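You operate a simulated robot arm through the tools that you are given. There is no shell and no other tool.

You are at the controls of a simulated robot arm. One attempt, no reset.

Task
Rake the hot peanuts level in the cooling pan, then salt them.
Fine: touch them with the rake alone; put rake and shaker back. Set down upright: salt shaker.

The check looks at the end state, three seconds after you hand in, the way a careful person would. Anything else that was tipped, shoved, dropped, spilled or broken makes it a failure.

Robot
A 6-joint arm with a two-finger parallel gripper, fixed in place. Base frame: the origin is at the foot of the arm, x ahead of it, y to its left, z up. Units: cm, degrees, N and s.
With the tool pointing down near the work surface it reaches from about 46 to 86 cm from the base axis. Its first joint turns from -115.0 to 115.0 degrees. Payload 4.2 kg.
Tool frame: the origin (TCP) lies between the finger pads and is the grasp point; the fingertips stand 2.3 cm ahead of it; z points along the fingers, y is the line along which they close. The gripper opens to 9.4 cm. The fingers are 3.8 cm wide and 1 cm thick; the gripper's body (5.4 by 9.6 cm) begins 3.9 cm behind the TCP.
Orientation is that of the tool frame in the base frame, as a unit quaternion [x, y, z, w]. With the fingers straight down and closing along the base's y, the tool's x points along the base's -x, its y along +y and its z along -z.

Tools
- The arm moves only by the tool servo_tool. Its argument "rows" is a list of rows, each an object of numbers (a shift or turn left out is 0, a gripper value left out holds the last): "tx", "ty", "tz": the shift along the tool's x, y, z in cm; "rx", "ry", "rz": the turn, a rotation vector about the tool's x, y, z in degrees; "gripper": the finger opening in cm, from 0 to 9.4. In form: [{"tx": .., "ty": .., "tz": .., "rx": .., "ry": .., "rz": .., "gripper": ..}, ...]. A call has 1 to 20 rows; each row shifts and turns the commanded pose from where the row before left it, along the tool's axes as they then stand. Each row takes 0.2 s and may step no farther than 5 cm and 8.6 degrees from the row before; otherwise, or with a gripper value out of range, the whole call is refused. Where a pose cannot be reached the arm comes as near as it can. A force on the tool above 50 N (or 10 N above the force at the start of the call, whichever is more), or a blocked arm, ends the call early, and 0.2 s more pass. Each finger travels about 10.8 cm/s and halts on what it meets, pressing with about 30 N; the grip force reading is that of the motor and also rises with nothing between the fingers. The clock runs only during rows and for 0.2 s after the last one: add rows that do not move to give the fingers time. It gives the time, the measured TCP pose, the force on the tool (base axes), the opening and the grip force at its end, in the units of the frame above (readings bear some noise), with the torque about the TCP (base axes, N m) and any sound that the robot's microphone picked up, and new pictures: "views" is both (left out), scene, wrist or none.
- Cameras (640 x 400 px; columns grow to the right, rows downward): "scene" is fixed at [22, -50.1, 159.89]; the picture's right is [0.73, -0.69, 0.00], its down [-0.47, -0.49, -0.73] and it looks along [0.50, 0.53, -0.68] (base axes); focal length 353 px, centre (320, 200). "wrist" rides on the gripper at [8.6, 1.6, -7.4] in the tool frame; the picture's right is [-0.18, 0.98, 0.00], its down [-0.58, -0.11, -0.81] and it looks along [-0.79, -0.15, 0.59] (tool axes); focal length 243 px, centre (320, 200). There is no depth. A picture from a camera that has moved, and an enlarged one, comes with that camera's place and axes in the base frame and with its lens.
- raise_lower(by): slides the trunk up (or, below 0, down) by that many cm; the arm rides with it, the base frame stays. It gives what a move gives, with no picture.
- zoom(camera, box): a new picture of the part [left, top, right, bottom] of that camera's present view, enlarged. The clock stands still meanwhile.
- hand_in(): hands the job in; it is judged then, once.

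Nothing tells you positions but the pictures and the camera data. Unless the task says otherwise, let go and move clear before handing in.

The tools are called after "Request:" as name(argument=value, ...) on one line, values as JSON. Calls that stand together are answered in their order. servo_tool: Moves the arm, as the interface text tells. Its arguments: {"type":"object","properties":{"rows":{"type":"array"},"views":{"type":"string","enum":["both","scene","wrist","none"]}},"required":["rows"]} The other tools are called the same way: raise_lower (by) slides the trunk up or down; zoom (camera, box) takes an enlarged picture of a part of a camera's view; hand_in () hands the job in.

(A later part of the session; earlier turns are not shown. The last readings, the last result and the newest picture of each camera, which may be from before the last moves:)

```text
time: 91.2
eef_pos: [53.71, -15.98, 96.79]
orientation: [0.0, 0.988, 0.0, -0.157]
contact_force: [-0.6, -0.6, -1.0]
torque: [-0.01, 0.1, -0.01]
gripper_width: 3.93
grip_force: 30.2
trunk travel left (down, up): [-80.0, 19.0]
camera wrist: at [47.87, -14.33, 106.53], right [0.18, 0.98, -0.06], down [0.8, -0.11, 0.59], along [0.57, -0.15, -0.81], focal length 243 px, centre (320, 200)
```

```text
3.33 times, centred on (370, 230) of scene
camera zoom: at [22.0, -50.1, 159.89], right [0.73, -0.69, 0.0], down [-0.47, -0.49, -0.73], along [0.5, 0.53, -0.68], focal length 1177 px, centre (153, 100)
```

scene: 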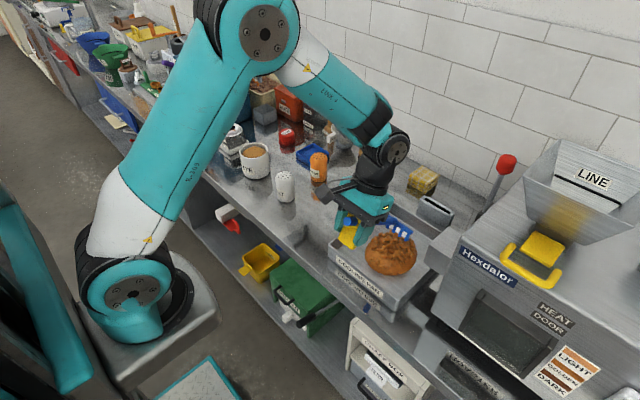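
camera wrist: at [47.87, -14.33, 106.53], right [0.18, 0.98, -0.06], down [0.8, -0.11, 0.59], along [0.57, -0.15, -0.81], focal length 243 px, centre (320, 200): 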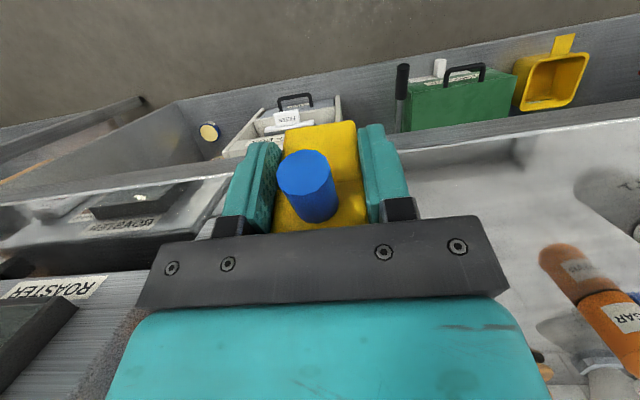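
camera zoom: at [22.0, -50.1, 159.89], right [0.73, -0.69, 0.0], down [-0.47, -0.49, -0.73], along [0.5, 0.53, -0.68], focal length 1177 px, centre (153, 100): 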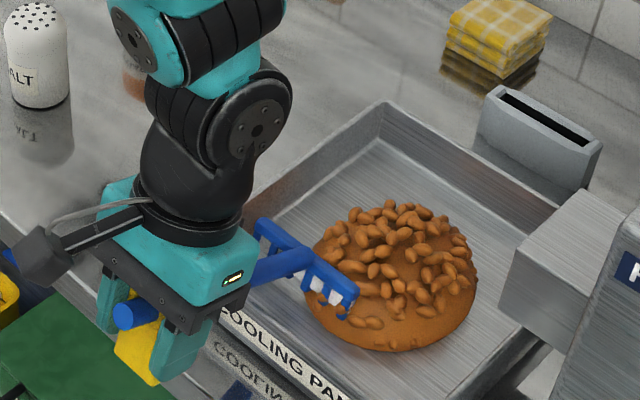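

The rake is square in the grip again. I'll run the raster: push along the +y lane, cross over, pull along the centre lane, and so on.

Request:
servo_tool(rows=[{"ty": -0.3}, {"tx": -1.569, "tz": -0.51}, {"tx": -1.569, "tz": -0.51}, {"tx": -1.569, "tz": -0.51}, {"tx": -1.569, "tz": -0.51}, {"tx": -1.569, "tz": -0.51}, {"tx": -1.569, "tz": -0.51}, {"tx": -1.569, "tz": -0.51}, {"tx": -1.569, "tz": -0.51}, {"tx": -1.569, "tz": -0.51}, {"tx": -1.569, "tz": -0.51}, {"ty": -1.6}, {"ty": -1.6}, {"ty": -1.6}], views="none")

Request:
servo_tool(rows=[{"tx": 1.569, "tz": 0.51}, {"tx": 1.569, "tz": 0.51}, {"tx": 1.569, "tz": 0.51}, {"tx": 1.569, "tz": 0.51}, {"tx": 1.569, "tz": 0.51}, {"tx": 1.569, "tz": 0.51}, {"tx": 1.569, "tz": 0.51}, {"tx": 1.569, "tz": 0.51}, {"tx": 1.569, "tz": 0.51}, {"tx": 1.569, "tz": 0.51}, {"ty": -1.5}, {"ty": -1.5}, {"ty": -1.5}], views="none")

Request:
servo_tool(rows=[{"tx": -1.569, "tz": -0.51}, {"tx": -1.569, "tz": -0.51}, {"tx": -1.569, "tz": -0.51}, {"tx": -1.569, "tz": -0.51}, {"tx": -1.569, "tz": -0.51}, {"tx": -1.569, "tz": -0.51}, {"tx": -1.569, "tz": -0.51}, {"tx": -1.569, "tz": -0.51}, {"tx": -1.569, "tz": -0.51}, {"tx": -1.569, "tz": -0.51}], views="scene")

Request:
zoom(camera="scene", box=[330, 170, 450, 290])

```text
time: 94.2
eef_pos: [70.41, -21.44, 96.61]
orientation: [0.0, 0.988, 0.0, -0.156]
contact_force: [0.5, 0.0, -0.1]
torque: [0.0, 0.08, 0.0]
gripper_width: 3.96
grip_force: 29.9
trunk travel left (down, up): [-80.0, 19.0]
```

```text
time: 97.0
eef_pos: [53.89, -25.65, 96.46]
orientation: [0.0, 0.988, 0.0, -0.156]
contact_force: [0.2, 0.5, 0.0]
torque: [-0.01, 0.09, 0.03]
gripper_width: 3.95
grip_force: 29.9
trunk travel left (down, up): [-80.0, 19.0]
```

```text
time: 99.2
eef_pos: [68.61, -25.76, 96.58]
orientation: [0.008, 0.986, 0.002, -0.169]
contact_force: [-29.4, 8.0, 25.5]
torque: [-1.5, -2.29, -0.94]
gripper_width: 3.97
grip_force: 30.3
trunk travel left (down, up): [-80.0, 19.0]
stopped in row 10: the force on the tool passed its limit at 74 N (the readings are from after the stop); the commanded pose is now the measured one
```

scene: 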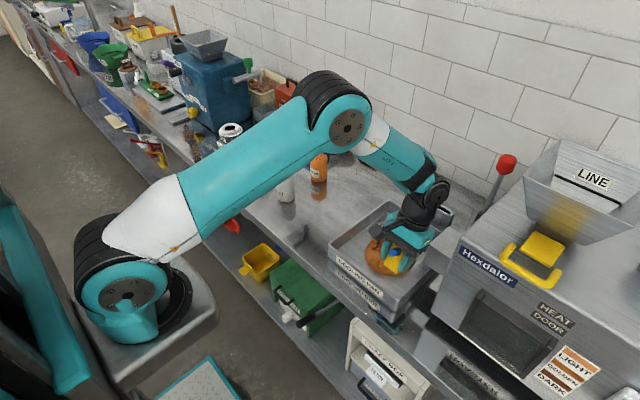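

```text
3.33 times, centred on (390, 230) of scene
camera zoom: at [22.0, -50.1, 159.89], right [0.73, -0.69, 0.0], down [-0.47, -0.49, -0.73], along [0.5, 0.53, -0.68], focal length 1177 px, centre (87, 100)
```

zoom: 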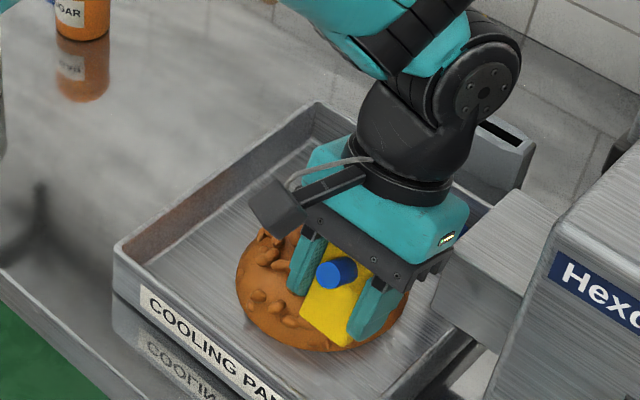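

The gripper body bumped the roaster's spout on the −y side at the far end. I'll back straight out along the path I came and lift clear, then check that nothing moved.

Request:
servo_tool(rows=[{"tx": 1.43, "tz": 0.46}, {"tx": 1.43, "tz": 0.46}, {"tx": 1.43, "tz": 0.46}, {"ty": 1.5}, {"ty": 1.5}, {"ty": 1.5}, {}], views="scene")

Request:
zoom(camera="scene", box=[330, 170, 490, 310])

```text
time: 100.8
eef_pos: [64.56, -21.06, 96.59]
orientation: [0.007, 0.986, 0.002, -0.169]
contact_force: [0.3, 0.0, -0.9]
torque: [-0.02, 0.09, -0.02]
gripper_width: 3.94
grip_force: 30.4
trunk travel left (down, up): [-80.0, 19.0]
```

scene: 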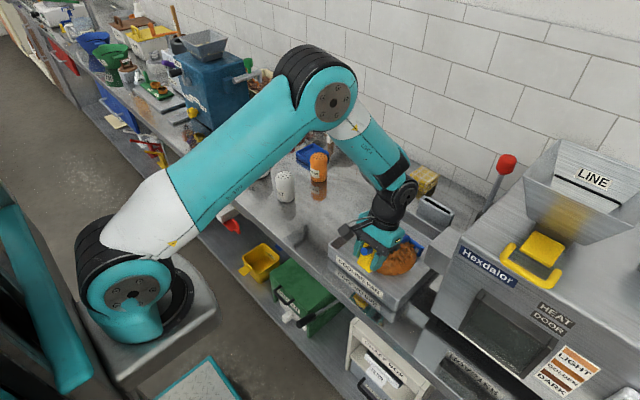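

```text
2.86 times, centred on (410, 240) of scene
camera zoom: at [22.0, -50.1, 159.89], right [0.73, -0.69, 0.0], down [-0.47, -0.49, -0.73], along [0.5, 0.53, -0.68], focal length 1009 px, centre (63, 86)
```

zoom: 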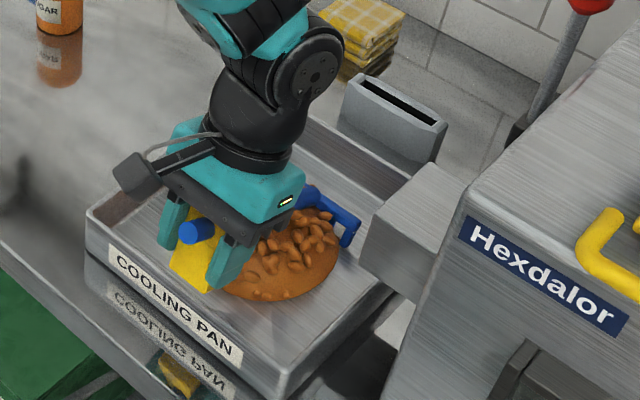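

The roaster and pan look unmoved. The heap looks different now, so I'll zoom to compare.

Request:
zoom(camera="scene", box=[330, 170, 450, 290])

Request:
zoom(camera="scene", box=[360, 225, 425, 280])

```text
3.33 times, centred on (390, 230) of scene
camera zoom: at [22.0, -50.1, 159.89], right [0.73, -0.69, 0.0], down [-0.47, -0.49, -0.73], along [0.5, 0.53, -0.68], focal length 1177 px, centre (87, 100)
```

zoom: 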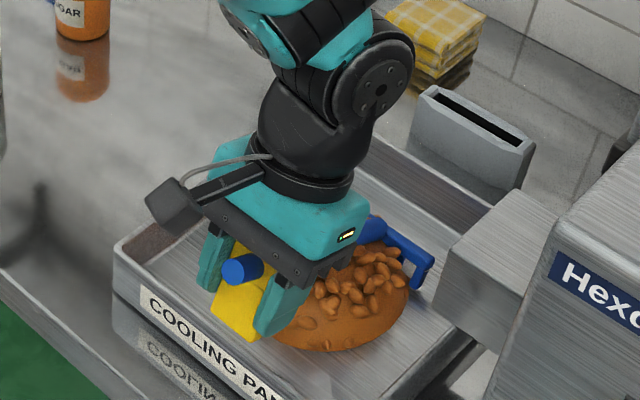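

```text
7.27 times, centred on (392, 252) of scene
camera zoom: at [22.0, -50.1, 159.89], right [0.73, -0.69, 0.0], down [-0.47, -0.49, -0.73], along [0.5, 0.53, -0.68], focal length 2569 px, centre (-207, -182)
```

zoom: 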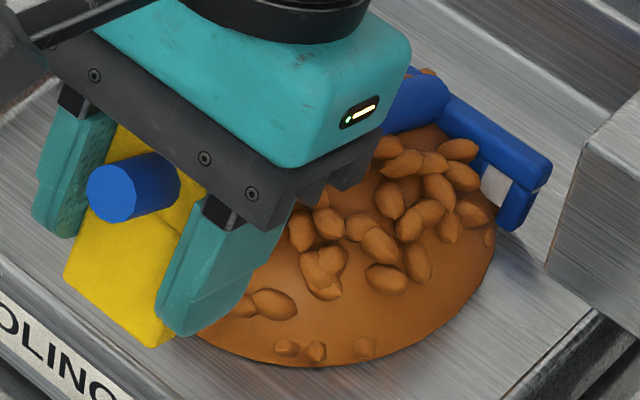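

The peanuts haven't moved, and nothing else was disturbed. I'll correct the small wrist twist and sweep systematically: strokes through the centre while raising the tines 0.4 cm each time, watching for the height at which the heap reacts.

Request:
servo_tool(rows=[{"rx": 0.37, "rz": -0.76}, {"tx": 1.493, "tz": 0.5275}, {"tx": 1.493, "tz": 0.5275}, {"tx": 1.493, "tz": 0.5275}, {"tx": 1.493, "tz": 0.5275}, {"tx": 1.493, "tz": 0.5275}, {"tx": 1.493, "tz": 0.5275}, {"tx": 0.133, "tz": -0.377}, {"tx": -1.65, "tz": -0.583}, {"tx": -1.65, "tz": -0.583}, {"tx": -1.65, "tz": -0.583}, {"tx": -1.65, "tz": -0.583}, {"tx": -1.65, "tz": -0.583}, {"tx": -1.65, "tz": -0.583}, {"tx": -1.65, "tz": -0.583}, {"tx": -1.65, "tz": -0.583}], views="none")

Request:
servo_tool(rows=[{"tx": 0.133, "tz": -0.377}, {"tx": 1.65, "tz": 0.583}, {"tx": 1.65, "tz": 0.583}, {"tx": 1.65, "tz": 0.583}, {"tx": 1.65, "tz": 0.583}, {"tx": 1.65, "tz": 0.583}, {"tx": 1.65, "tz": 0.583}, {"tx": 1.65, "tz": 0.583}, {"tx": 1.65, "tz": 0.583}, {"tx": 0.133, "tz": -0.377}, {"tx": -1.65, "tz": -0.583}, {"tx": -1.65, "tz": -0.583}, {"tx": -1.65, "tz": -0.583}, {"tx": -1.65, "tz": -0.583}, {"tx": -1.65, "tz": -0.583}, {"tx": -1.65, "tz": -0.583}, {"tx": -1.65, "tz": -0.583}, {"tx": -1.65, "tz": -0.583}], views="none")

Request:
servo_tool(rows=[{"tx": 0.133, "tz": -0.377}, {"tx": 1.65, "tz": 0.583}, {"tx": 1.65, "tz": 0.583}, {"tx": 1.65, "tz": 0.583}, {"tx": 1.65, "tz": 0.583}, {"tx": 1.65, "tz": 0.583}, {"tx": 1.65, "tz": 0.583}, {"tx": 1.65, "tz": 0.583}, {"tx": 1.65, "tz": 0.583}], views="scene")

Request:
zoom(camera="scene", box=[330, 170, 450, 290])

```text
time: 104.2
eef_pos: [68.97, -21.2, 96.89]
orientation: [-0.001, 0.986, -0.001, -0.168]
contact_force: [-0.1, 0.5, -0.8]
torque: [-0.01, 0.03, -0.02]
gripper_width: 3.95
grip_force: 30.3
trunk travel left (down, up): [-80.0, 19.0]
```

```text
time: 108.0
eef_pos: [69.14, -21.13, 97.74]
orientation: [0.0, 0.986, 0.001, -0.169]
contact_force: [0.2, -0.5, -0.3]
torque: [0.01, 0.06, 0.01]
gripper_width: 3.95
grip_force: 29.5
trunk travel left (down, up): [-80.0, 19.0]
```

```text
time: 110.0
eef_pos: [55.16, -21.1, 98.11]
orientation: [-0.001, 0.986, 0.0, -0.168]
contact_force: [-0.5, 0.9, -1.7]
torque: [0.0, 0.07, -0.01]
gripper_width: 3.96
grip_force: 30.4
trunk travel left (down, up): [-80.0, 19.0]
```

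scene: 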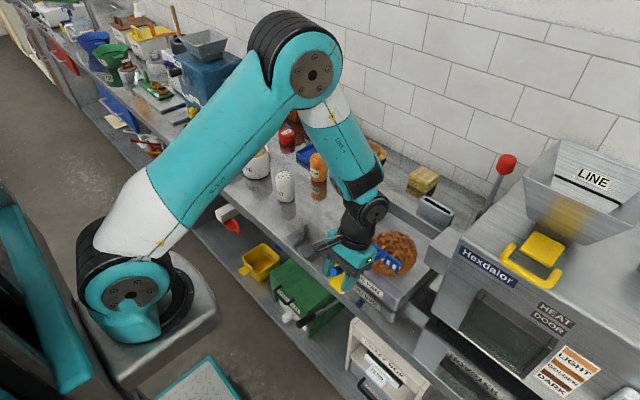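

```text
3.33 times, centred on (390, 230) of scene
camera zoom: at [22.0, -50.1, 159.89], right [0.73, -0.69, 0.0], down [-0.47, -0.49, -0.73], along [0.5, 0.53, -0.68], focal length 1177 px, centre (87, 100)
```

zoom: 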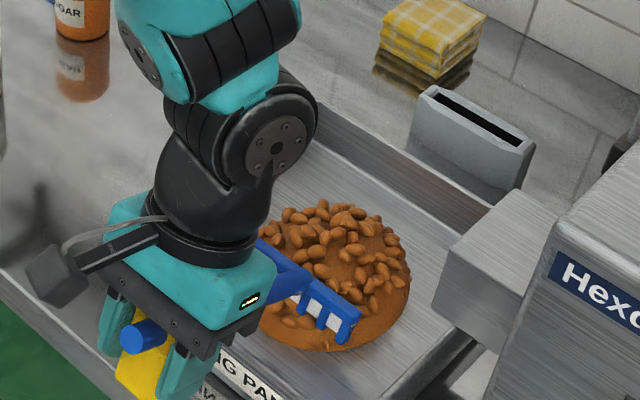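

Unchanged up to about 2.3 cm. I'll continue the sweep upward.

Request:
servo_tool(rows=[{"tx": 0.133, "tz": -0.377}, {"tx": -1.65, "tz": -0.583}, {"tx": -1.65, "tz": -0.583}, {"tx": -1.65, "tz": -0.583}, {"tx": -1.65, "tz": -0.583}, {"tx": -1.65, "tz": -0.583}, {"tx": -1.65, "tz": -0.583}, {"tx": -1.65, "tz": -0.583}, {"tx": -1.65, "tz": -0.583}, {"tx": 0.133, "tz": -0.377}, {"tx": 1.65, "tz": 0.583}, {"tx": 1.65, "tz": 0.583}, {"tx": 1.65, "tz": 0.583}, {"tx": 1.65, "tz": 0.583}, {"tx": 1.65, "tz": 0.583}, {"tx": 1.65, "tz": 0.583}, {"tx": 1.65, "tz": 0.583}, {"tx": 1.65, "tz": 0.583}], views="none")

Request:
servo_tool(rows=[{"tx": 0.133, "tz": -0.377}, {"tx": -1.65, "tz": -0.583}, {"tx": -1.65, "tz": -0.583}, {"tx": -1.65, "tz": -0.583}, {"tx": -1.65, "tz": -0.583}, {"tx": -1.65, "tz": -0.583}, {"tx": -1.65, "tz": -0.583}, {"tx": -1.65, "tz": -0.583}, {"tx": -1.65, "tz": -0.583}, {"tx": 0.133, "tz": -0.377}, {"tx": 1.65, "tz": 0.583}, {"tx": 1.65, "tz": 0.583}, {"tx": 1.65, "tz": 0.583}, {"tx": 1.65, "tz": 0.583}, {"tx": 1.65, "tz": 0.583}, {"tx": 1.65, "tz": 0.583}, {"tx": 1.65, "tz": 0.583}, {"tx": 1.65, "tz": 0.583}], views="none")

Request:
servo_tool(rows=[{"tx": 0.133, "tz": -0.377}, {"tx": -1.65, "tz": -0.583}, {"tx": -1.65, "tz": -0.583}, {"tx": -1.65, "tz": -0.583}, {"tx": -1.65, "tz": -0.583}, {"tx": -1.65, "tz": -0.583}, {"tx": -1.65, "tz": -0.583}, {"tx": -1.65, "tz": -0.583}, {"tx": -1.65, "tz": -0.583}, {"tx": 0.133, "tz": -0.377}, {"tx": 1.65, "tz": 0.583}, {"tx": 1.65, "tz": 0.583}, {"tx": 1.65, "tz": 0.583}, {"tx": 1.65, "tz": 0.583}, {"tx": 1.65, "tz": 0.583}, {"tx": 1.65, "tz": 0.583}, {"tx": 1.65, "tz": 0.583}, {"tx": 1.65, "tz": 0.583}], views="scene")

Request:
zoom(camera="scene", box=[330, 170, 450, 290])

```text
time: 113.8
eef_pos: [55.05, -21.01, 99.09]
orientation: [-0.001, 0.986, 0.0, -0.168]
contact_force: [0.1, 0.0, -0.2]
torque: [0.02, 0.08, 0.0]
gripper_width: 3.93
grip_force: 29.5
trunk travel left (down, up): [-80.0, 19.0]
```

```text
time: 117.6
eef_pos: [55.17, -21.32, 99.74]
orientation: [-0.001, 0.986, 0.0, -0.169]
contact_force: [0.1, -0.8, -1.2]
torque: [-0.02, 0.09, 0.0]
gripper_width: 3.96
grip_force: 29.8
trunk travel left (down, up): [-80.0, 19.0]
```

```text
time: 121.4
eef_pos: [55.27, -21.18, 100.34]
orientation: [-0.001, 0.986, 0.0, -0.167]
contact_force: [0.9, -1.3, -1.8]
torque: [-0.02, 0.08, -0.02]
gripper_width: 3.97
grip_force: 29.7
trunk travel left (down, up): [-80.0, 19.0]
```

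scene: 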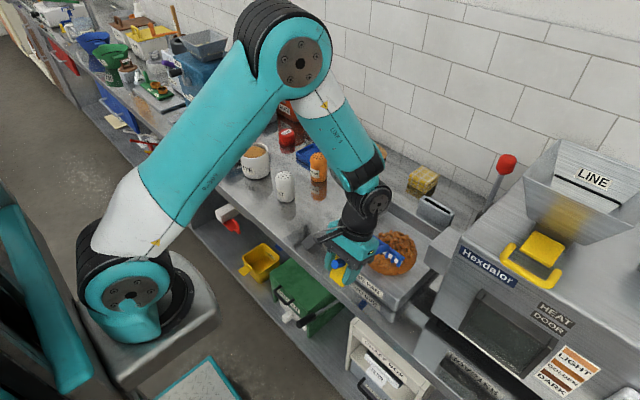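

```text
3.33 times, centred on (390, 230) of scene
camera zoom: at [22.0, -50.1, 159.89], right [0.73, -0.69, 0.0], down [-0.47, -0.49, -0.73], along [0.5, 0.53, -0.68], focal length 1177 px, centre (87, 100)
```

zoom: 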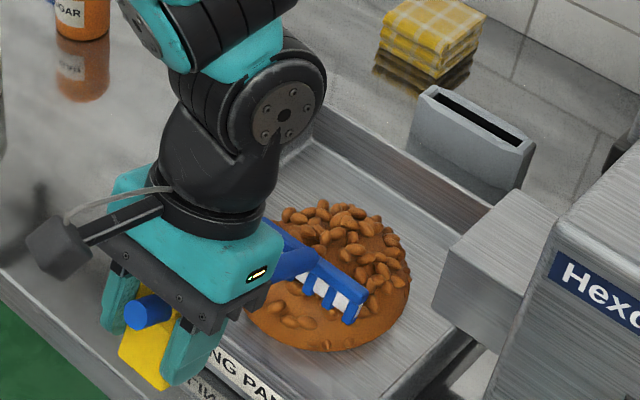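

No height in that sweep worked, at least over x 70–84. My strokes rarely reach the front wall, so I'll try full wall-to-wall strokes, riding up slightly near the front so the shaft clears the rim.

Request:
servo_tool(rows=[{"tx": 3.677, "tz": 1.299}, {"tx": -0.666, "tz": 1.886}, {}], views="none")

Request:
servo_tool(rows=[{"tx": -1.647, "tz": 0.16}, {"tx": -1.647, "tz": 0.16}, {"tx": -1.509, "tz": -0.533}, {"tx": -1.509, "tz": -0.533}, {"tx": -1.509, "tz": -0.533}, {"tx": -1.509, "tz": -0.533}, {"tx": -1.509, "tz": -0.533}, {"tx": -1.509, "tz": -0.533}, {"tx": -1.509, "tz": -0.533}, {"tx": -1.509, "tz": -0.533}, {"tx": -1.509, "tz": -0.533}, {"tx": -1.509, "tz": -0.533}], views="none")

Request:
servo_tool(rows=[{"tx": 1.509, "tz": 0.533}, {"tx": 1.509, "tz": 0.533}, {"tx": 1.509, "tz": 0.533}, {"tx": 1.509, "tz": 0.533}, {"tx": 1.509, "tz": 0.533}, {"tx": 1.509, "tz": 0.533}, {"tx": 1.509, "tz": 0.533}, {"tx": 1.509, "tz": 0.533}, {"tx": 1.509, "tz": 0.533}, {"tx": 1.509, "tz": 0.533}, {"tx": 1.647, "tz": -0.16}, {"tx": 1.647, "tz": -0.16}], views="scene")

Request:
zoom(camera="scene", box=[330, 170, 450, 290])

```text
time: 122.2
eef_pos: [51.24, -21.3, 98.64]
orientation: [-0.001, 0.986, 0.0, -0.17]
contact_force: [0.2, -0.2, -1.7]
torque: [0.01, 0.03, -0.01]
gripper_width: 3.94
grip_force: 30.3
trunk travel left (down, up): [-80.0, 19.0]
```

```text
time: 124.8
eef_pos: [70.19, -21.1, 96.97]
orientation: [-0.001, 0.986, 0.0, -0.168]
contact_force: [0.6, 0.3, -1.0]
torque: [-0.01, 0.05, 0.01]
gripper_width: 3.96
grip_force: 30.0
trunk travel left (down, up): [-80.0, 19.0]
```

```text
time: 127.4
eef_pos: [51.25, -21.1, 98.4]
orientation: [0.0, 0.986, 0.001, -0.168]
contact_force: [-0.5, 0.2, -1.5]
torque: [-0.03, 0.09, 0.02]
gripper_width: 3.94
grip_force: 29.8
trunk travel left (down, up): [-80.0, 19.0]
```

scene: 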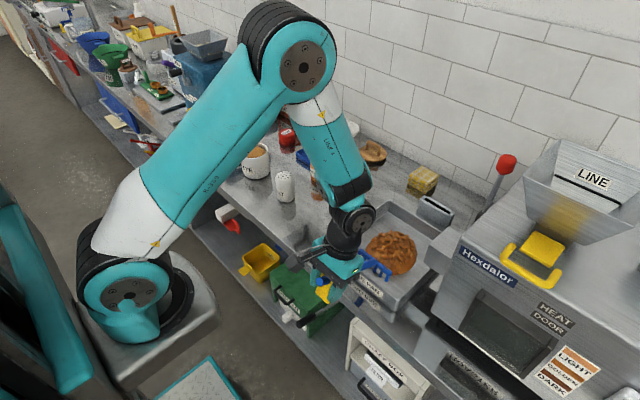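

```text
3.33 times, centred on (390, 230) of scene
camera zoom: at [22.0, -50.1, 159.89], right [0.73, -0.69, 0.0], down [-0.47, -0.49, -0.73], along [0.5, 0.53, -0.68], focal length 1177 px, centre (87, 100)
```

zoom: 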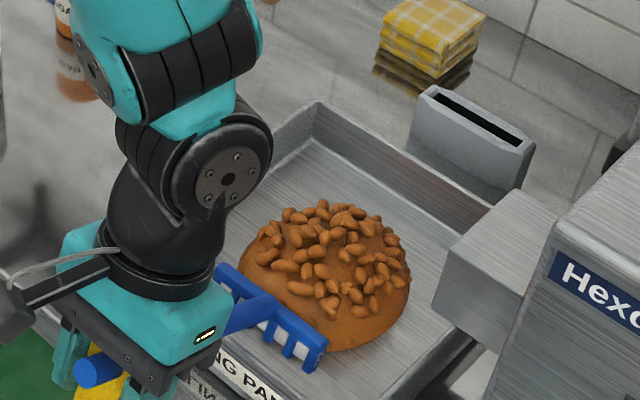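

Full-length strokes don't do it either. Next I'll copy a natural raking pattern exactly: dip in at the far end, pull to the near end, lift out, return through the air, and repeat three times.

Request:
servo_tool(rows=[{"tx": 1.666, "tz": -4.71}, {"tx": -4.479, "tz": -1.583}, {"tx": -4.479, "tz": -1.583}, {"tx": -4.479, "tz": -1.583}, {"tx": -4.479, "tz": -1.583}, {"tx": -1.066, "tz": 3.017}, {"tx": -1.066, "tz": 3.017}, {"tx": 1.509, "tz": 0.533}, {"tx": 1.509, "tz": 0.533}, {"tx": 1.509, "tz": 0.533}, {"tx": 1.509, "tz": 0.533}, {"tx": 1.509, "tz": 0.533}, {"tx": 1.509, "tz": 0.533}, {"tx": 1.509, "tz": 0.533}, {"tx": 1.509, "tz": 0.533}, {"tx": 1.509, "tz": 0.533}, {"tx": 1.509, "tz": 0.533}, {"tx": 1.647, "tz": -0.16}, {"tx": 1.647, "tz": -0.16}], views="none")

Request:
servo_tool(rows=[{"tx": 1.666, "tz": -4.71}, {"tx": -4.479, "tz": -1.583}, {"tx": -4.479, "tz": -1.583}, {"tx": -4.479, "tz": -1.583}, {"tx": -4.479, "tz": -1.583}, {"tx": -1.066, "tz": 3.017}, {"tx": -1.066, "tz": 3.017}, {"tx": 1.509, "tz": 0.533}, {"tx": 1.509, "tz": 0.533}, {"tx": 1.509, "tz": 0.533}, {"tx": 1.509, "tz": 0.533}, {"tx": 1.509, "tz": 0.533}, {"tx": 1.509, "tz": 0.533}, {"tx": 1.509, "tz": 0.533}, {"tx": 1.509, "tz": 0.533}, {"tx": 1.509, "tz": 0.533}, {"tx": 1.509, "tz": 0.533}, {"tx": 1.647, "tz": -0.16}, {"tx": 1.647, "tz": -0.16}], views="none")

Request:
servo_tool(rows=[{"tx": 1.666, "tz": -4.71}, {"tx": -4.479, "tz": -1.583}, {"tx": -4.479, "tz": -1.583}, {"tx": -4.479, "tz": -1.583}, {"tx": -4.479, "tz": -1.583}, {"tx": -1.066, "tz": 3.017}, {"tx": -1.066, "tz": 3.017}, {"tx": 1.509, "tz": 0.533}, {"tx": 1.509, "tz": 0.533}, {"tx": 1.509, "tz": 0.533}, {"tx": 1.509, "tz": 0.533}, {"tx": 1.509, "tz": 0.533}, {"tx": 1.509, "tz": 0.533}, {"tx": 1.509, "tz": 0.533}, {"tx": 1.509, "tz": 0.533}, {"tx": 1.509, "tz": 0.533}, {"tx": 1.509, "tz": 0.533}, {"tx": 1.647, "tz": -0.16}, {"tx": 1.647, "tz": -0.16}, {"tx": 1.333, "tz": -3.772}], views="scene")

Request:
zoom(camera="scene", box=[330, 170, 450, 290])

```text
time: 131.4
eef_pos: [51.16, -21.11, 98.43]
orientation: [-0.001, 0.986, -0.001, -0.168]
contact_force: [0.1, -0.5, -0.5]
torque: [0.04, 0.11, -0.01]
gripper_width: 3.98
grip_force: 29.7
trunk travel left (down, up): [-80.0, 19.0]
```

```text
time: 135.4
eef_pos: [51.29, -21.12, 98.37]
orientation: [-0.001, 0.986, -0.001, -0.168]
contact_force: [0.1, -0.9, -0.7]
torque: [0.01, 0.08, -0.03]
gripper_width: 3.95
grip_force: 29.8
trunk travel left (down, up): [-80.0, 19.0]
```

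```text
time: 139.6
eef_pos: [51.31, -21.22, 102.41]
orientation: [0.0, 0.986, 0.001, -0.169]
contact_force: [0.3, -0.1, -1.6]
torque: [0.01, 0.08, 0.04]
gripper_width: 3.95
grip_force: 30.0
trunk travel left (down, up): [-80.0, 19.0]
```

scene: 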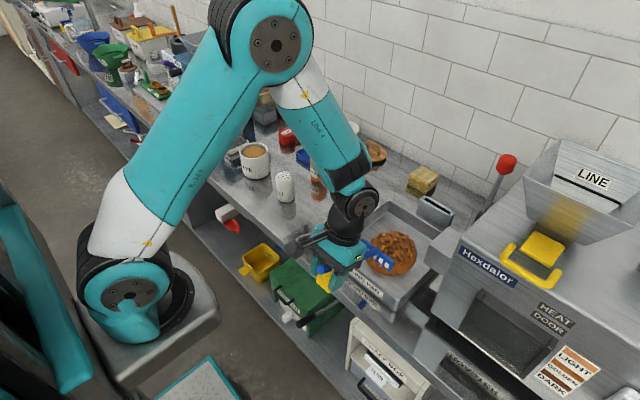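

```text
3.33 times, centred on (390, 230) of scene
camera zoom: at [22.0, -50.1, 159.89], right [0.73, -0.69, 0.0], down [-0.47, -0.49, -0.73], along [0.5, 0.53, -0.68], focal length 1177 px, centre (87, 100)
```

zoom: 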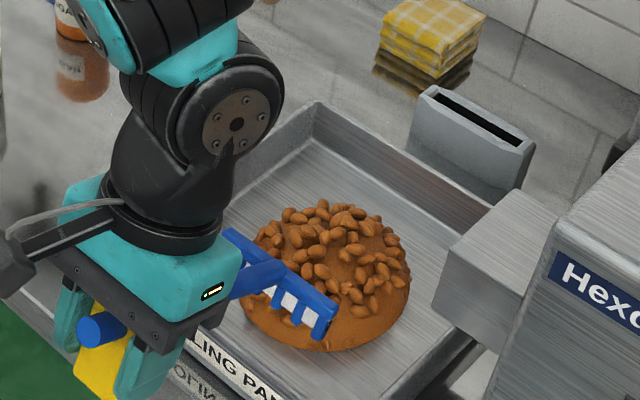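

Still no reaction. A person rakes with the handle raised more steeply, so I'll test a 40° rake angle with the tines just above the floor.

Request:
servo_tool(rows=[{"tx": -3.772, "tz": -1.333}, {"tx": -3.772, "tz": -1.333}, {"tx": -3.772, "tz": -1.333}, {"tx": 0.85, "tz": -2.4}, {"tx": 0.85, "tz": -2.4}, {"ry": 6.67}, {"ry": 6.67}, {"ry": 6.66}, {"tx": -2.19, "tz": -1.8}, {"tx": -2.19, "tz": -1.8}, {"tx": -2.19, "tz": -1.8}, {}], views="scene")

Request:
zoom(camera="scene", box=[330, 150, 490, 290])

```text
time: 142.2
eef_pos: [66.67, -18.13, 107.41]
orientation: [0.0, 0.942, 0.002, -0.336]
contact_force: [1.7, 0.3, -1.1]
torque: [0.02, 0.07, 0.02]
gripper_width: 3.98
grip_force: 29.7
out of reach, approached as far as the arm can: row 9, 10, 11
trunk travel left (down, up): [-80.0, 19.0]
```

scene: 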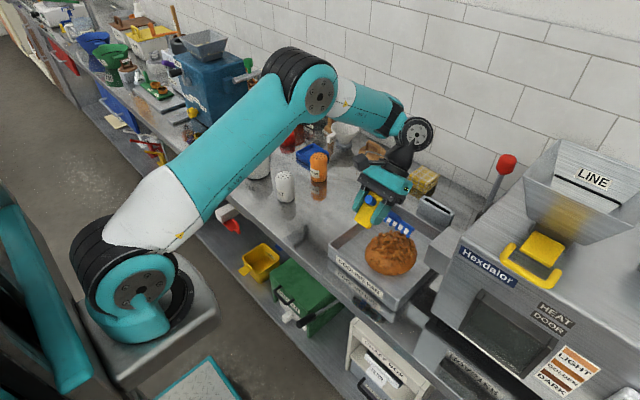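

```text
2.86 times, centred on (410, 220) of scene
camera zoom: at [22.0, -50.1, 159.89], right [0.73, -0.69, 0.0], down [-0.47, -0.49, -0.73], along [0.5, 0.53, -0.68], focal length 1009 px, centre (63, 143)
```

zoom: 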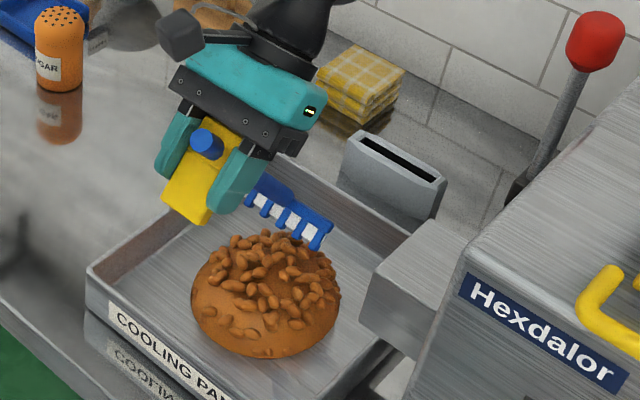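

That pose is near the reach limit, so I'll back off 6 cm, lower in the middle of the heap and pull toward the front.

Request:
servo_tool(rows=[{"tx": 2.316, "tz": 1.907}, {"tx": 2.316, "tz": 1.907}, {}, {"tx": -1.97, "tz": 2.393}, {"tx": -1.97, "tz": 2.393}, {}], views="none")

Request:
servo_tool(rows=[{"tx": 1.158, "tz": 0.953}, {"tx": 1.158, "tz": 0.953}, {"tx": 1.158, "tz": 0.953}, {"tx": 1.158, "tz": 0.953}, {"tx": 1.158, "tz": 0.953}, {}], views="scene")

Request:
zoom(camera="scene", box=[330, 170, 450, 290])

```text
time: 143.6
eef_pos: [60.69, -17.86, 100.86]
orientation: [0.0, 0.942, 0.0, -0.337]
contact_force: [-1.6, -0.4, 6.6]
torque: [0.03, -0.65, -0.02]
gripper_width: 3.99
grip_force: 29.9
trunk travel left (down, up): [-80.0, 19.0]
```

```text
time: 145.0
eef_pos: [53.16, -18.08, 101.16]
orientation: [-0.002, 0.942, -0.001, -0.335]
contact_force: [6.3, -0.1, 1.5]
torque: [-0.01, -0.97, 0.02]
gripper_width: 3.99
grip_force: 30.1
trunk travel left (down, up): [-80.0, 19.0]
```

scene: 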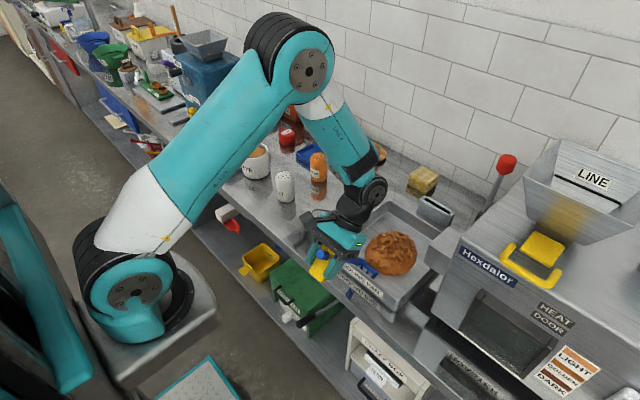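

```text
3.33 times, centred on (390, 230) of scene
camera zoom: at [22.0, -50.1, 159.89], right [0.73, -0.69, 0.0], down [-0.47, -0.49, -0.73], along [0.5, 0.53, -0.68], focal length 1177 px, centre (87, 100)
```

zoom: 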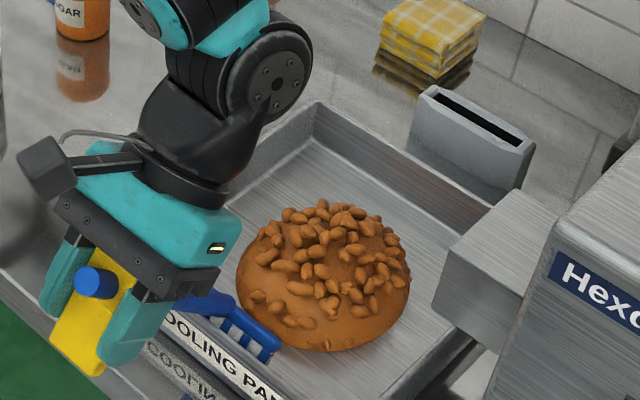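

The steep pull also touched the front wall lightly (the pan hasn't shifted) and changed nothing. I'll return to a 20° tilt and this time make several back-and-forth strokes with the tines in real contact with the pan floor.

Request:
servo_tool(rows=[{"tx": -2.316, "tz": -1.907}, {"tx": 2.542, "tz": -3.088}, {"ry": -6.67}, {"ry": -6.67}, {"ry": -6.66}, {"ty": -2.9}, {"tx": -1.383, "tz": 3.913}, {"tx": -1.383, "tz": 3.913}, {}], views="none")

Request:
servo_tool(rows=[{"tx": -0.1, "tz": 0.283}, {"tx": -0.1, "tz": 0.283}, {}], views="none")

```text
time: 147.0
eef_pos: [56.19, -21.08, 96.83]
orientation: [-0.001, 0.986, 0.0, -0.168]
contact_force: [-0.5, 0.0, -0.4]
torque: [0.01, 0.09, 0.01]
gripper_width: 3.95
grip_force: 30.4
trunk travel left (down, up): [-80.0, 19.0]
```

```text
time: 147.8
eef_pos: [56.2, -21.07, 96.25]
orientation: [-0.001, 0.986, -0.001, -0.169]
contact_force: [0.3, 0.1, -0.5]
torque: [0.01, 0.08, 0.0]
gripper_width: 3.95
grip_force: 30.2
trunk travel left (down, up): [-80.0, 19.0]
```

Request:
servo_tool(rows=[{"tx": -0.1, "tz": 0.283}, {"tx": -0.1, "tz": 0.283}, {}], views="none")

Request:
zoom(camera="scene", box=[310, 180, 430, 290])

```text
time: 148.6
eef_pos: [56.11, -21.05, 95.69]
orientation: [0.0, 0.986, 0.0, -0.168]
contact_force: [-1.8, -1.4, 6.4]
torque: [-0.02, -0.92, -0.01]
gripper_width: 3.96
grip_force: 30.0
trunk travel left (down, up): [-80.0, 19.0]
```

```text
3.64 times, centred on (370, 235) of scene
camera zoom: at [22.0, -50.1, 159.89], right [0.73, -0.69, 0.0], down [-0.47, -0.49, -0.73], along [0.5, 0.53, -0.68], focal length 1284 px, centre (138, 73)
```

zoom: 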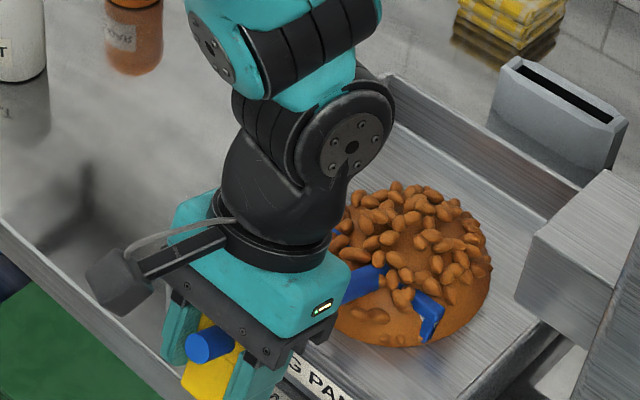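

Floor contact again at about 6 N with the rake square in the grip. I'll push and pull several times at this contact height.

Request:
servo_tool(rows=[{"tx": -1.556, "tz": -0.55}, {"tx": -1.556, "tz": -0.55}, {"tx": -1.556, "tz": -0.55}, {"tx": -1.556, "tz": -0.55}, {"tx": -1.556, "tz": -0.55}, {"tx": -1.556, "tz": -0.55}, {"tx": -1.556, "tz": -0.55}, {"tx": -1.556, "tz": -0.55}], views="none")

Request:
servo_tool(rows=[{"tx": -0.05, "tz": 0.141}, {"tx": 1.556, "tz": 0.55}, {"tx": 1.556, "tz": 0.55}, {"tx": 1.556, "tz": 0.55}, {"tx": 1.556, "tz": 0.55}, {"tx": 1.556, "tz": 0.55}, {"tx": 1.556, "tz": 0.55}, {"tx": 1.556, "tz": 0.55}, {"tx": 1.556, "tz": 0.55}], views="none")

Request:
servo_tool(rows=[{"tx": -1.556, "tz": -0.55}, {"tx": -1.556, "tz": -0.55}, {"tx": -1.556, "tz": -0.55}, {"tx": -1.556, "tz": -0.55}, {"tx": -1.556, "tz": -0.55}, {"tx": -1.556, "tz": -0.55}, {"tx": -1.556, "tz": -0.55}, {"tx": -1.556, "tz": -0.55}], views="none")

Request:
servo_tool(rows=[{"tx": -0.05, "tz": 0.141}, {"tx": 1.556, "tz": 0.55}, {"tx": 1.556, "tz": 0.55}, {"tx": 1.556, "tz": 0.55}, {"tx": 1.556, "tz": 0.55}, {"tx": 1.556, "tz": 0.55}, {"tx": 1.556, "tz": 0.55}, {"tx": 1.556, "tz": 0.55}, {"tx": 1.556, "tz": 0.55}], views="scene")

Request:
zoom(camera="scene", box=[330, 170, 450, 290])

```text
time: 150.4
eef_pos: [69.32, -20.92, 95.68]
orientation: [-0.001, 0.986, 0.0, -0.168]
contact_force: [-0.9, -0.1, 3.2]
torque: [0.02, -0.65, 0.03]
gripper_width: 3.97
grip_force: 29.6
trunk travel left (down, up): [-80.0, 19.0]
```

```text
time: 152.4
eef_pos: [56.11, -20.83, 95.37]
orientation: [-0.001, 0.986, 0.0, -0.168]
contact_force: [0.3, -0.9, 2.0]
torque: [0.0, -0.37, -0.07]
gripper_width: 3.92
grip_force: 29.6
trunk travel left (down, up): [-80.0, 19.0]
```

```text
time: 154.2
eef_pos: [69.06, -20.99, 95.54]
orientation: [0.0, 0.986, 0.001, -0.169]
contact_force: [-0.1, 0.0, -0.4]
torque: [0.01, 0.06, 0.0]
gripper_width: 3.95
grip_force: 29.6
trunk travel left (down, up): [-80.0, 19.0]
```

```text
time: 156.2
eef_pos: [56.11, -21.04, 95.27]
orientation: [-0.001, 0.986, -0.001, -0.169]
contact_force: [1.2, -0.6, 3.6]
torque: [0.03, -0.75, -0.01]
gripper_width: 3.97
grip_force: 29.5
trunk travel left (down, up): [-80.0, 19.0]
```

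scene: 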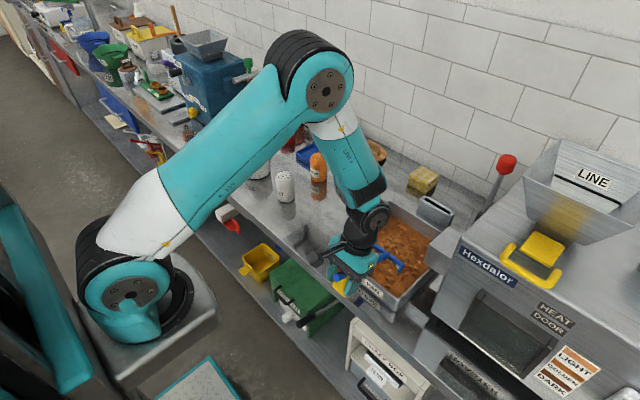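

```text
3.33 times, centred on (390, 230) of scene
camera zoom: at [22.0, -50.1, 159.89], right [0.73, -0.69, 0.0], down [-0.47, -0.49, -0.73], along [0.5, 0.53, -0.68], focal length 1177 px, centre (87, 100)
```

zoom: 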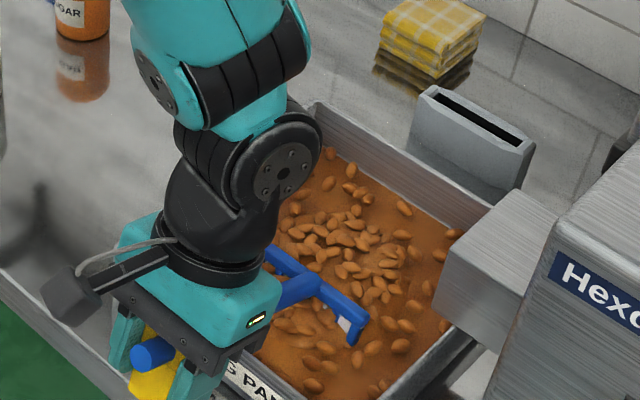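

The peanuts are now spread flat over the whole pan: dragging the tines in contact with the floor was what it needed. I'll lift the rake straight out and inspect the bed.

Request:
servo_tool(rows=[{"tx": 0.666, "tz": -1.884}, {"tx": 1.333, "tz": -3.77}, {"tx": 1.333, "tz": -3.77}, {"tx": 1.333, "tz": -3.77}, {}, {}], views="both")

Request:
zoom(camera="scene", box=[320, 170, 460, 310])

```text
time: 157.6
eef_pos: [55.95, -20.82, 109.38]
orientation: [0.0, 0.986, 0.0, -0.168]
contact_force: [-0.1, -0.4, -1.1]
torque: [-0.01, 0.05, -0.01]
gripper_width: 3.95
grip_force: 30.0
trunk travel left (down, up): [-80.0, 19.0]
camera wrist: at [50.29, -19.25, 119.35], right [0.17, 0.98, -0.06], down [0.82, -0.11, 0.57], along [0.55, -0.15, -0.82], focal length 243 px, centre (320, 200)
```

scene: 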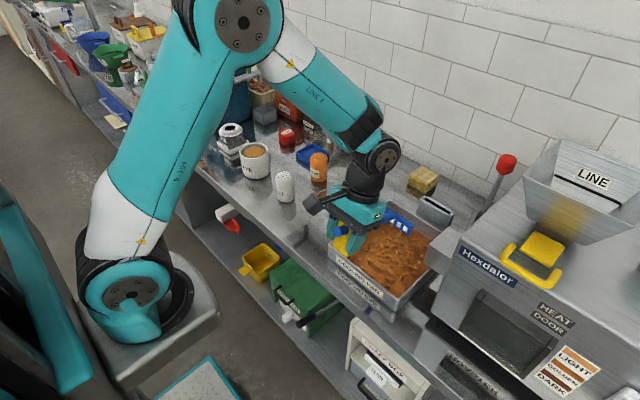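
wrist: 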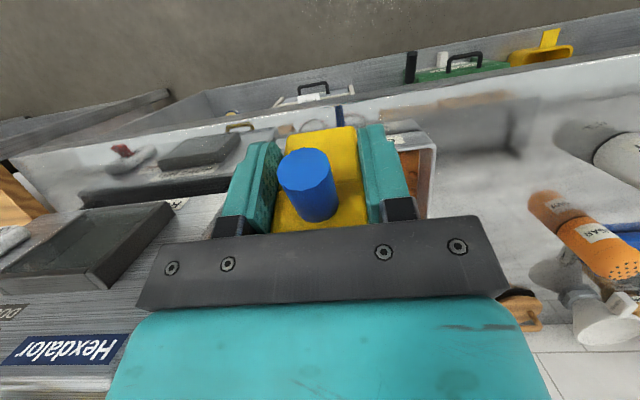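

```text
2.86 times, centred on (390, 240) of scene
camera zoom: at [22.0, -50.1, 159.89], right [0.73, -0.69, 0.0], down [-0.47, -0.49, -0.73], along [0.5, 0.53, -0.68], focal length 1009 px, centre (120, 86)
```

zoom: 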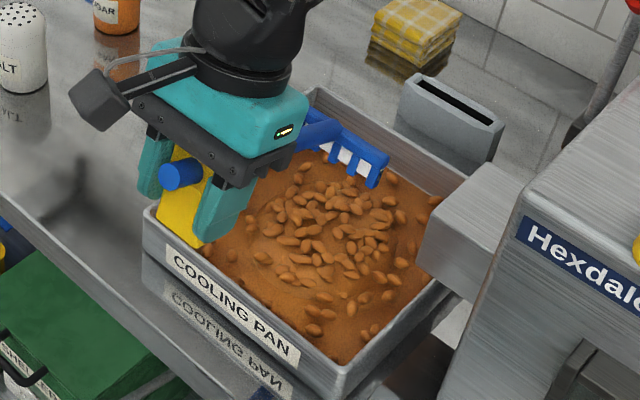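

The bed is much flatter and fills the pan. I'll zoom in to see whether a hump remains.

Request:
zoom(camera="scene", box=[350, 215, 440, 300])

Request:
zoom(camera="scene", box=[380, 200, 440, 260])

```text
4.71 times, centred on (395, 258) of scene
camera zoom: at [22.0, -50.1, 159.89], right [0.73, -0.69, 0.0], down [-0.47, -0.49, -0.73], along [0.5, 0.53, -0.68], focal length 1662 px, centre (-33, -71)
```

zoom: 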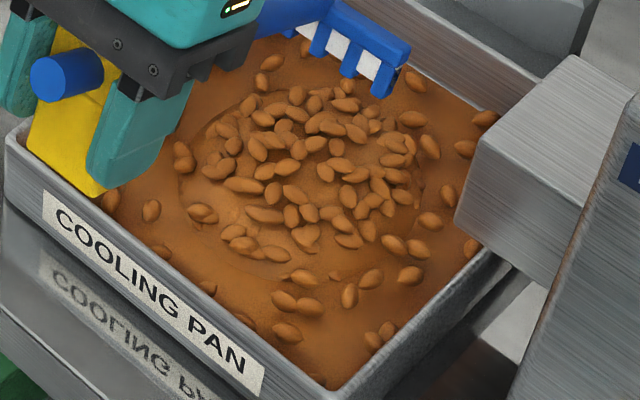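

```text
6.67 times, centred on (410, 230) of scene
camera zoom: at [22.0, -50.1, 159.89], right [0.73, -0.69, 0.0], down [-0.47, -0.49, -0.73], along [0.5, 0.53, -0.68], focal length 2355 px, centre (-280, 0)
```

zoom: 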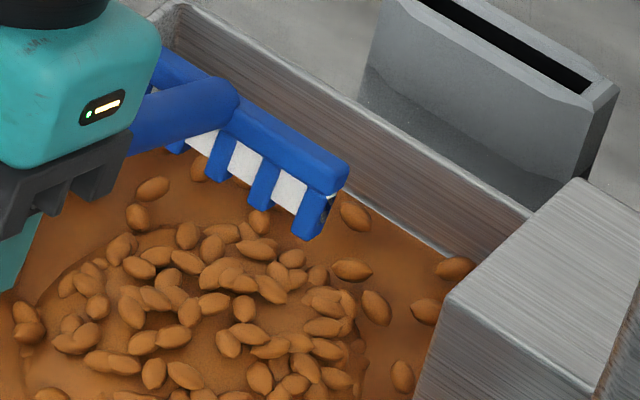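

A low hump with a visible edge remains in the middle, so it is not yet fully level. I'll go back down to floor contact and repeat the strokes.

Request:
servo_tool(rows=[{"tx": -1.158, "tz": 3.277}, {"tx": -1.158, "tz": 3.277}, {"tx": -1.158, "tz": 3.277}, {"tx": -1.158, "tz": 3.277}, {"tx": -0.05, "tz": 0.141}, {"tx": -1.556, "tz": -0.55}, {"tx": -1.556, "tz": -0.55}, {"tx": -1.556, "tz": -0.55}, {"tx": -1.556, "tz": -0.55}, {"tx": -1.556, "tz": -0.55}, {"tx": -1.556, "tz": -0.55}, {"tx": -1.556, "tz": -0.55}, {"tx": -1.556, "tz": -0.55}], views="none")

Request:
servo_tool(rows=[{"tx": -0.05, "tz": 0.141}, {"tx": 1.556, "tz": 0.55}, {"tx": 1.556, "tz": 0.55}, {"tx": 1.556, "tz": 0.55}, {"tx": 1.556, "tz": 0.55}, {"tx": 1.556, "tz": 0.55}, {"tx": 1.556, "tz": 0.55}, {"tx": 1.556, "tz": 0.55}, {"tx": 1.556, "tz": 0.55}], views="scene")

Request:
zoom(camera="scene", box=[350, 200, 450, 300])

```text
time: 160.4
eef_pos: [69.39, -21.04, 95.33]
orientation: [0.0, 0.986, 0.001, -0.17]
contact_force: [-1.2, 0.7, -0.4]
torque: [-0.04, 0.03, -0.04]
gripper_width: 3.98
grip_force: 30.0
trunk travel left (down, up): [-80.0, 19.0]
```

```text
time: 162.4
eef_pos: [56.25, -20.92, 95.09]
orientation: [-0.002, 0.986, 0.0, -0.169]
contact_force: [0.2, 0.0, -0.9]
torque: [0.02, 0.1, 0.0]
gripper_width: 3.93
grip_force: 29.6
trunk travel left (down, up): [-80.0, 19.0]
```

scene: 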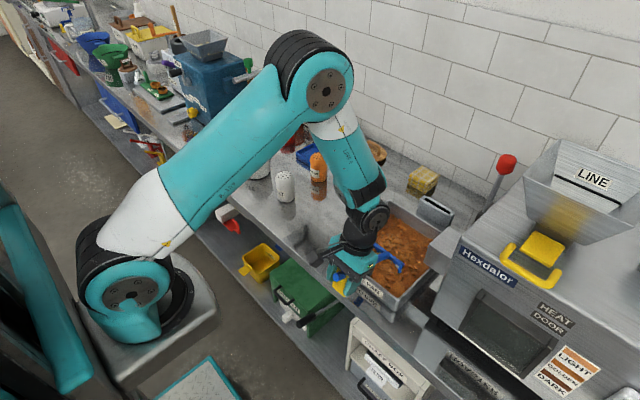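

```text
4.00 times, centred on (400, 250) of scene
camera zoom: at [22.0, -50.1, 159.89], right [0.73, -0.69, 0.0], down [-0.47, -0.49, -0.73], along [0.5, 0.53, -0.68], focal length 1413 px, centre (0, 0)
```

zoom: 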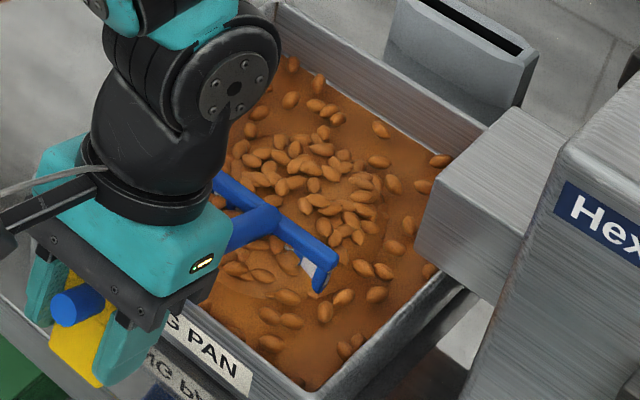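

The strokes are working down further, though contact was lost on the way. I'll press down slightly again and repeat two more strokes.

Request:
servo_tool(rows=[{"tx": -0.067, "tz": 0.189}, {"tx": -0.067, "tz": 0.189}, {}], views="none")

Request:
servo_tool(rows=[{"tx": -1.556, "tz": -0.55}, {"tx": -1.556, "tz": -0.55}, {"tx": -1.556, "tz": -0.55}, {"tx": -1.556, "tz": -0.55}, {"tx": -1.556, "tz": -0.55}, {"tx": -1.556, "tz": -0.55}, {"tx": -1.556, "tz": -0.55}, {"tx": -1.556, "tz": -0.55}], views="none")

Request:
servo_tool(rows=[{"tx": -0.067, "tz": 0.189}, {"tx": 1.556, "tz": 0.55}, {"tx": 1.556, "tz": 0.55}, {"tx": 1.556, "tz": 0.55}, {"tx": 1.556, "tz": 0.55}, {"tx": 1.556, "tz": 0.55}, {"tx": 1.556, "tz": 0.55}, {"tx": 1.556, "tz": 0.55}, {"tx": 1.556, "tz": 0.55}], views="scene")

Request:
zoom(camera="scene", box=[350, 200, 450, 300])

```text
time: 163.2
eef_pos: [56.02, -20.8, 94.78]
orientation: [0.0, 0.986, -0.001, -0.168]
contact_force: [-2.3, -0.5, 6.0]
torque: [-0.03, -0.9, 0.01]
gripper_width: 3.94
grip_force: 30.2
trunk travel left (down, up): [-80.0, 19.0]
```

```text
time: 165.0
eef_pos: [69.36, -20.82, 94.67]
orientation: [-0.001, 0.986, 0.0, -0.169]
contact_force: [0.2, -0.1, -1.2]
torque: [0.04, 0.09, 0.02]
gripper_width: 3.93
grip_force: 29.9
trunk travel left (down, up): [-80.0, 19.0]
```

```text
time: 167.0
eef_pos: [56.07, -20.99, 94.65]
orientation: [-0.001, 0.986, 0.001, -0.168]
contact_force: [-0.9, -0.1, -1.0]
torque: [0.0, 0.06, -0.02]
gripper_width: 3.94
grip_force: 30.3
trunk travel left (down, up): [-80.0, 19.0]
```

scene: 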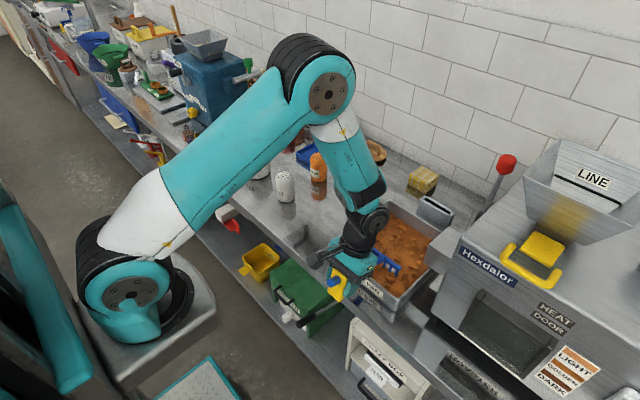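

```text
4.00 times, centred on (400, 250) of scene
camera zoom: at [22.0, -50.1, 159.89], right [0.73, -0.69, 0.0], down [-0.47, -0.49, -0.73], along [0.5, 0.53, -0.68], focal length 1413 px, centre (0, 0)
```

zoom: 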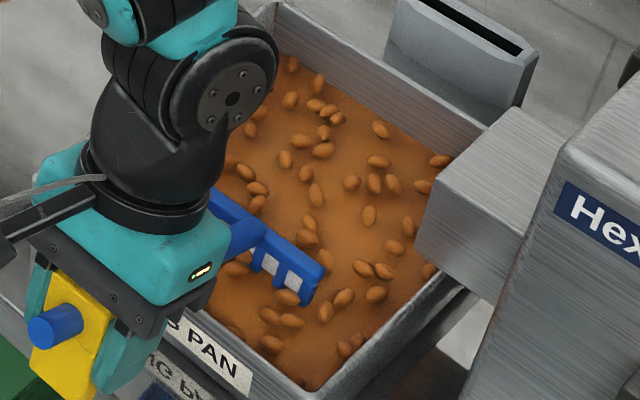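

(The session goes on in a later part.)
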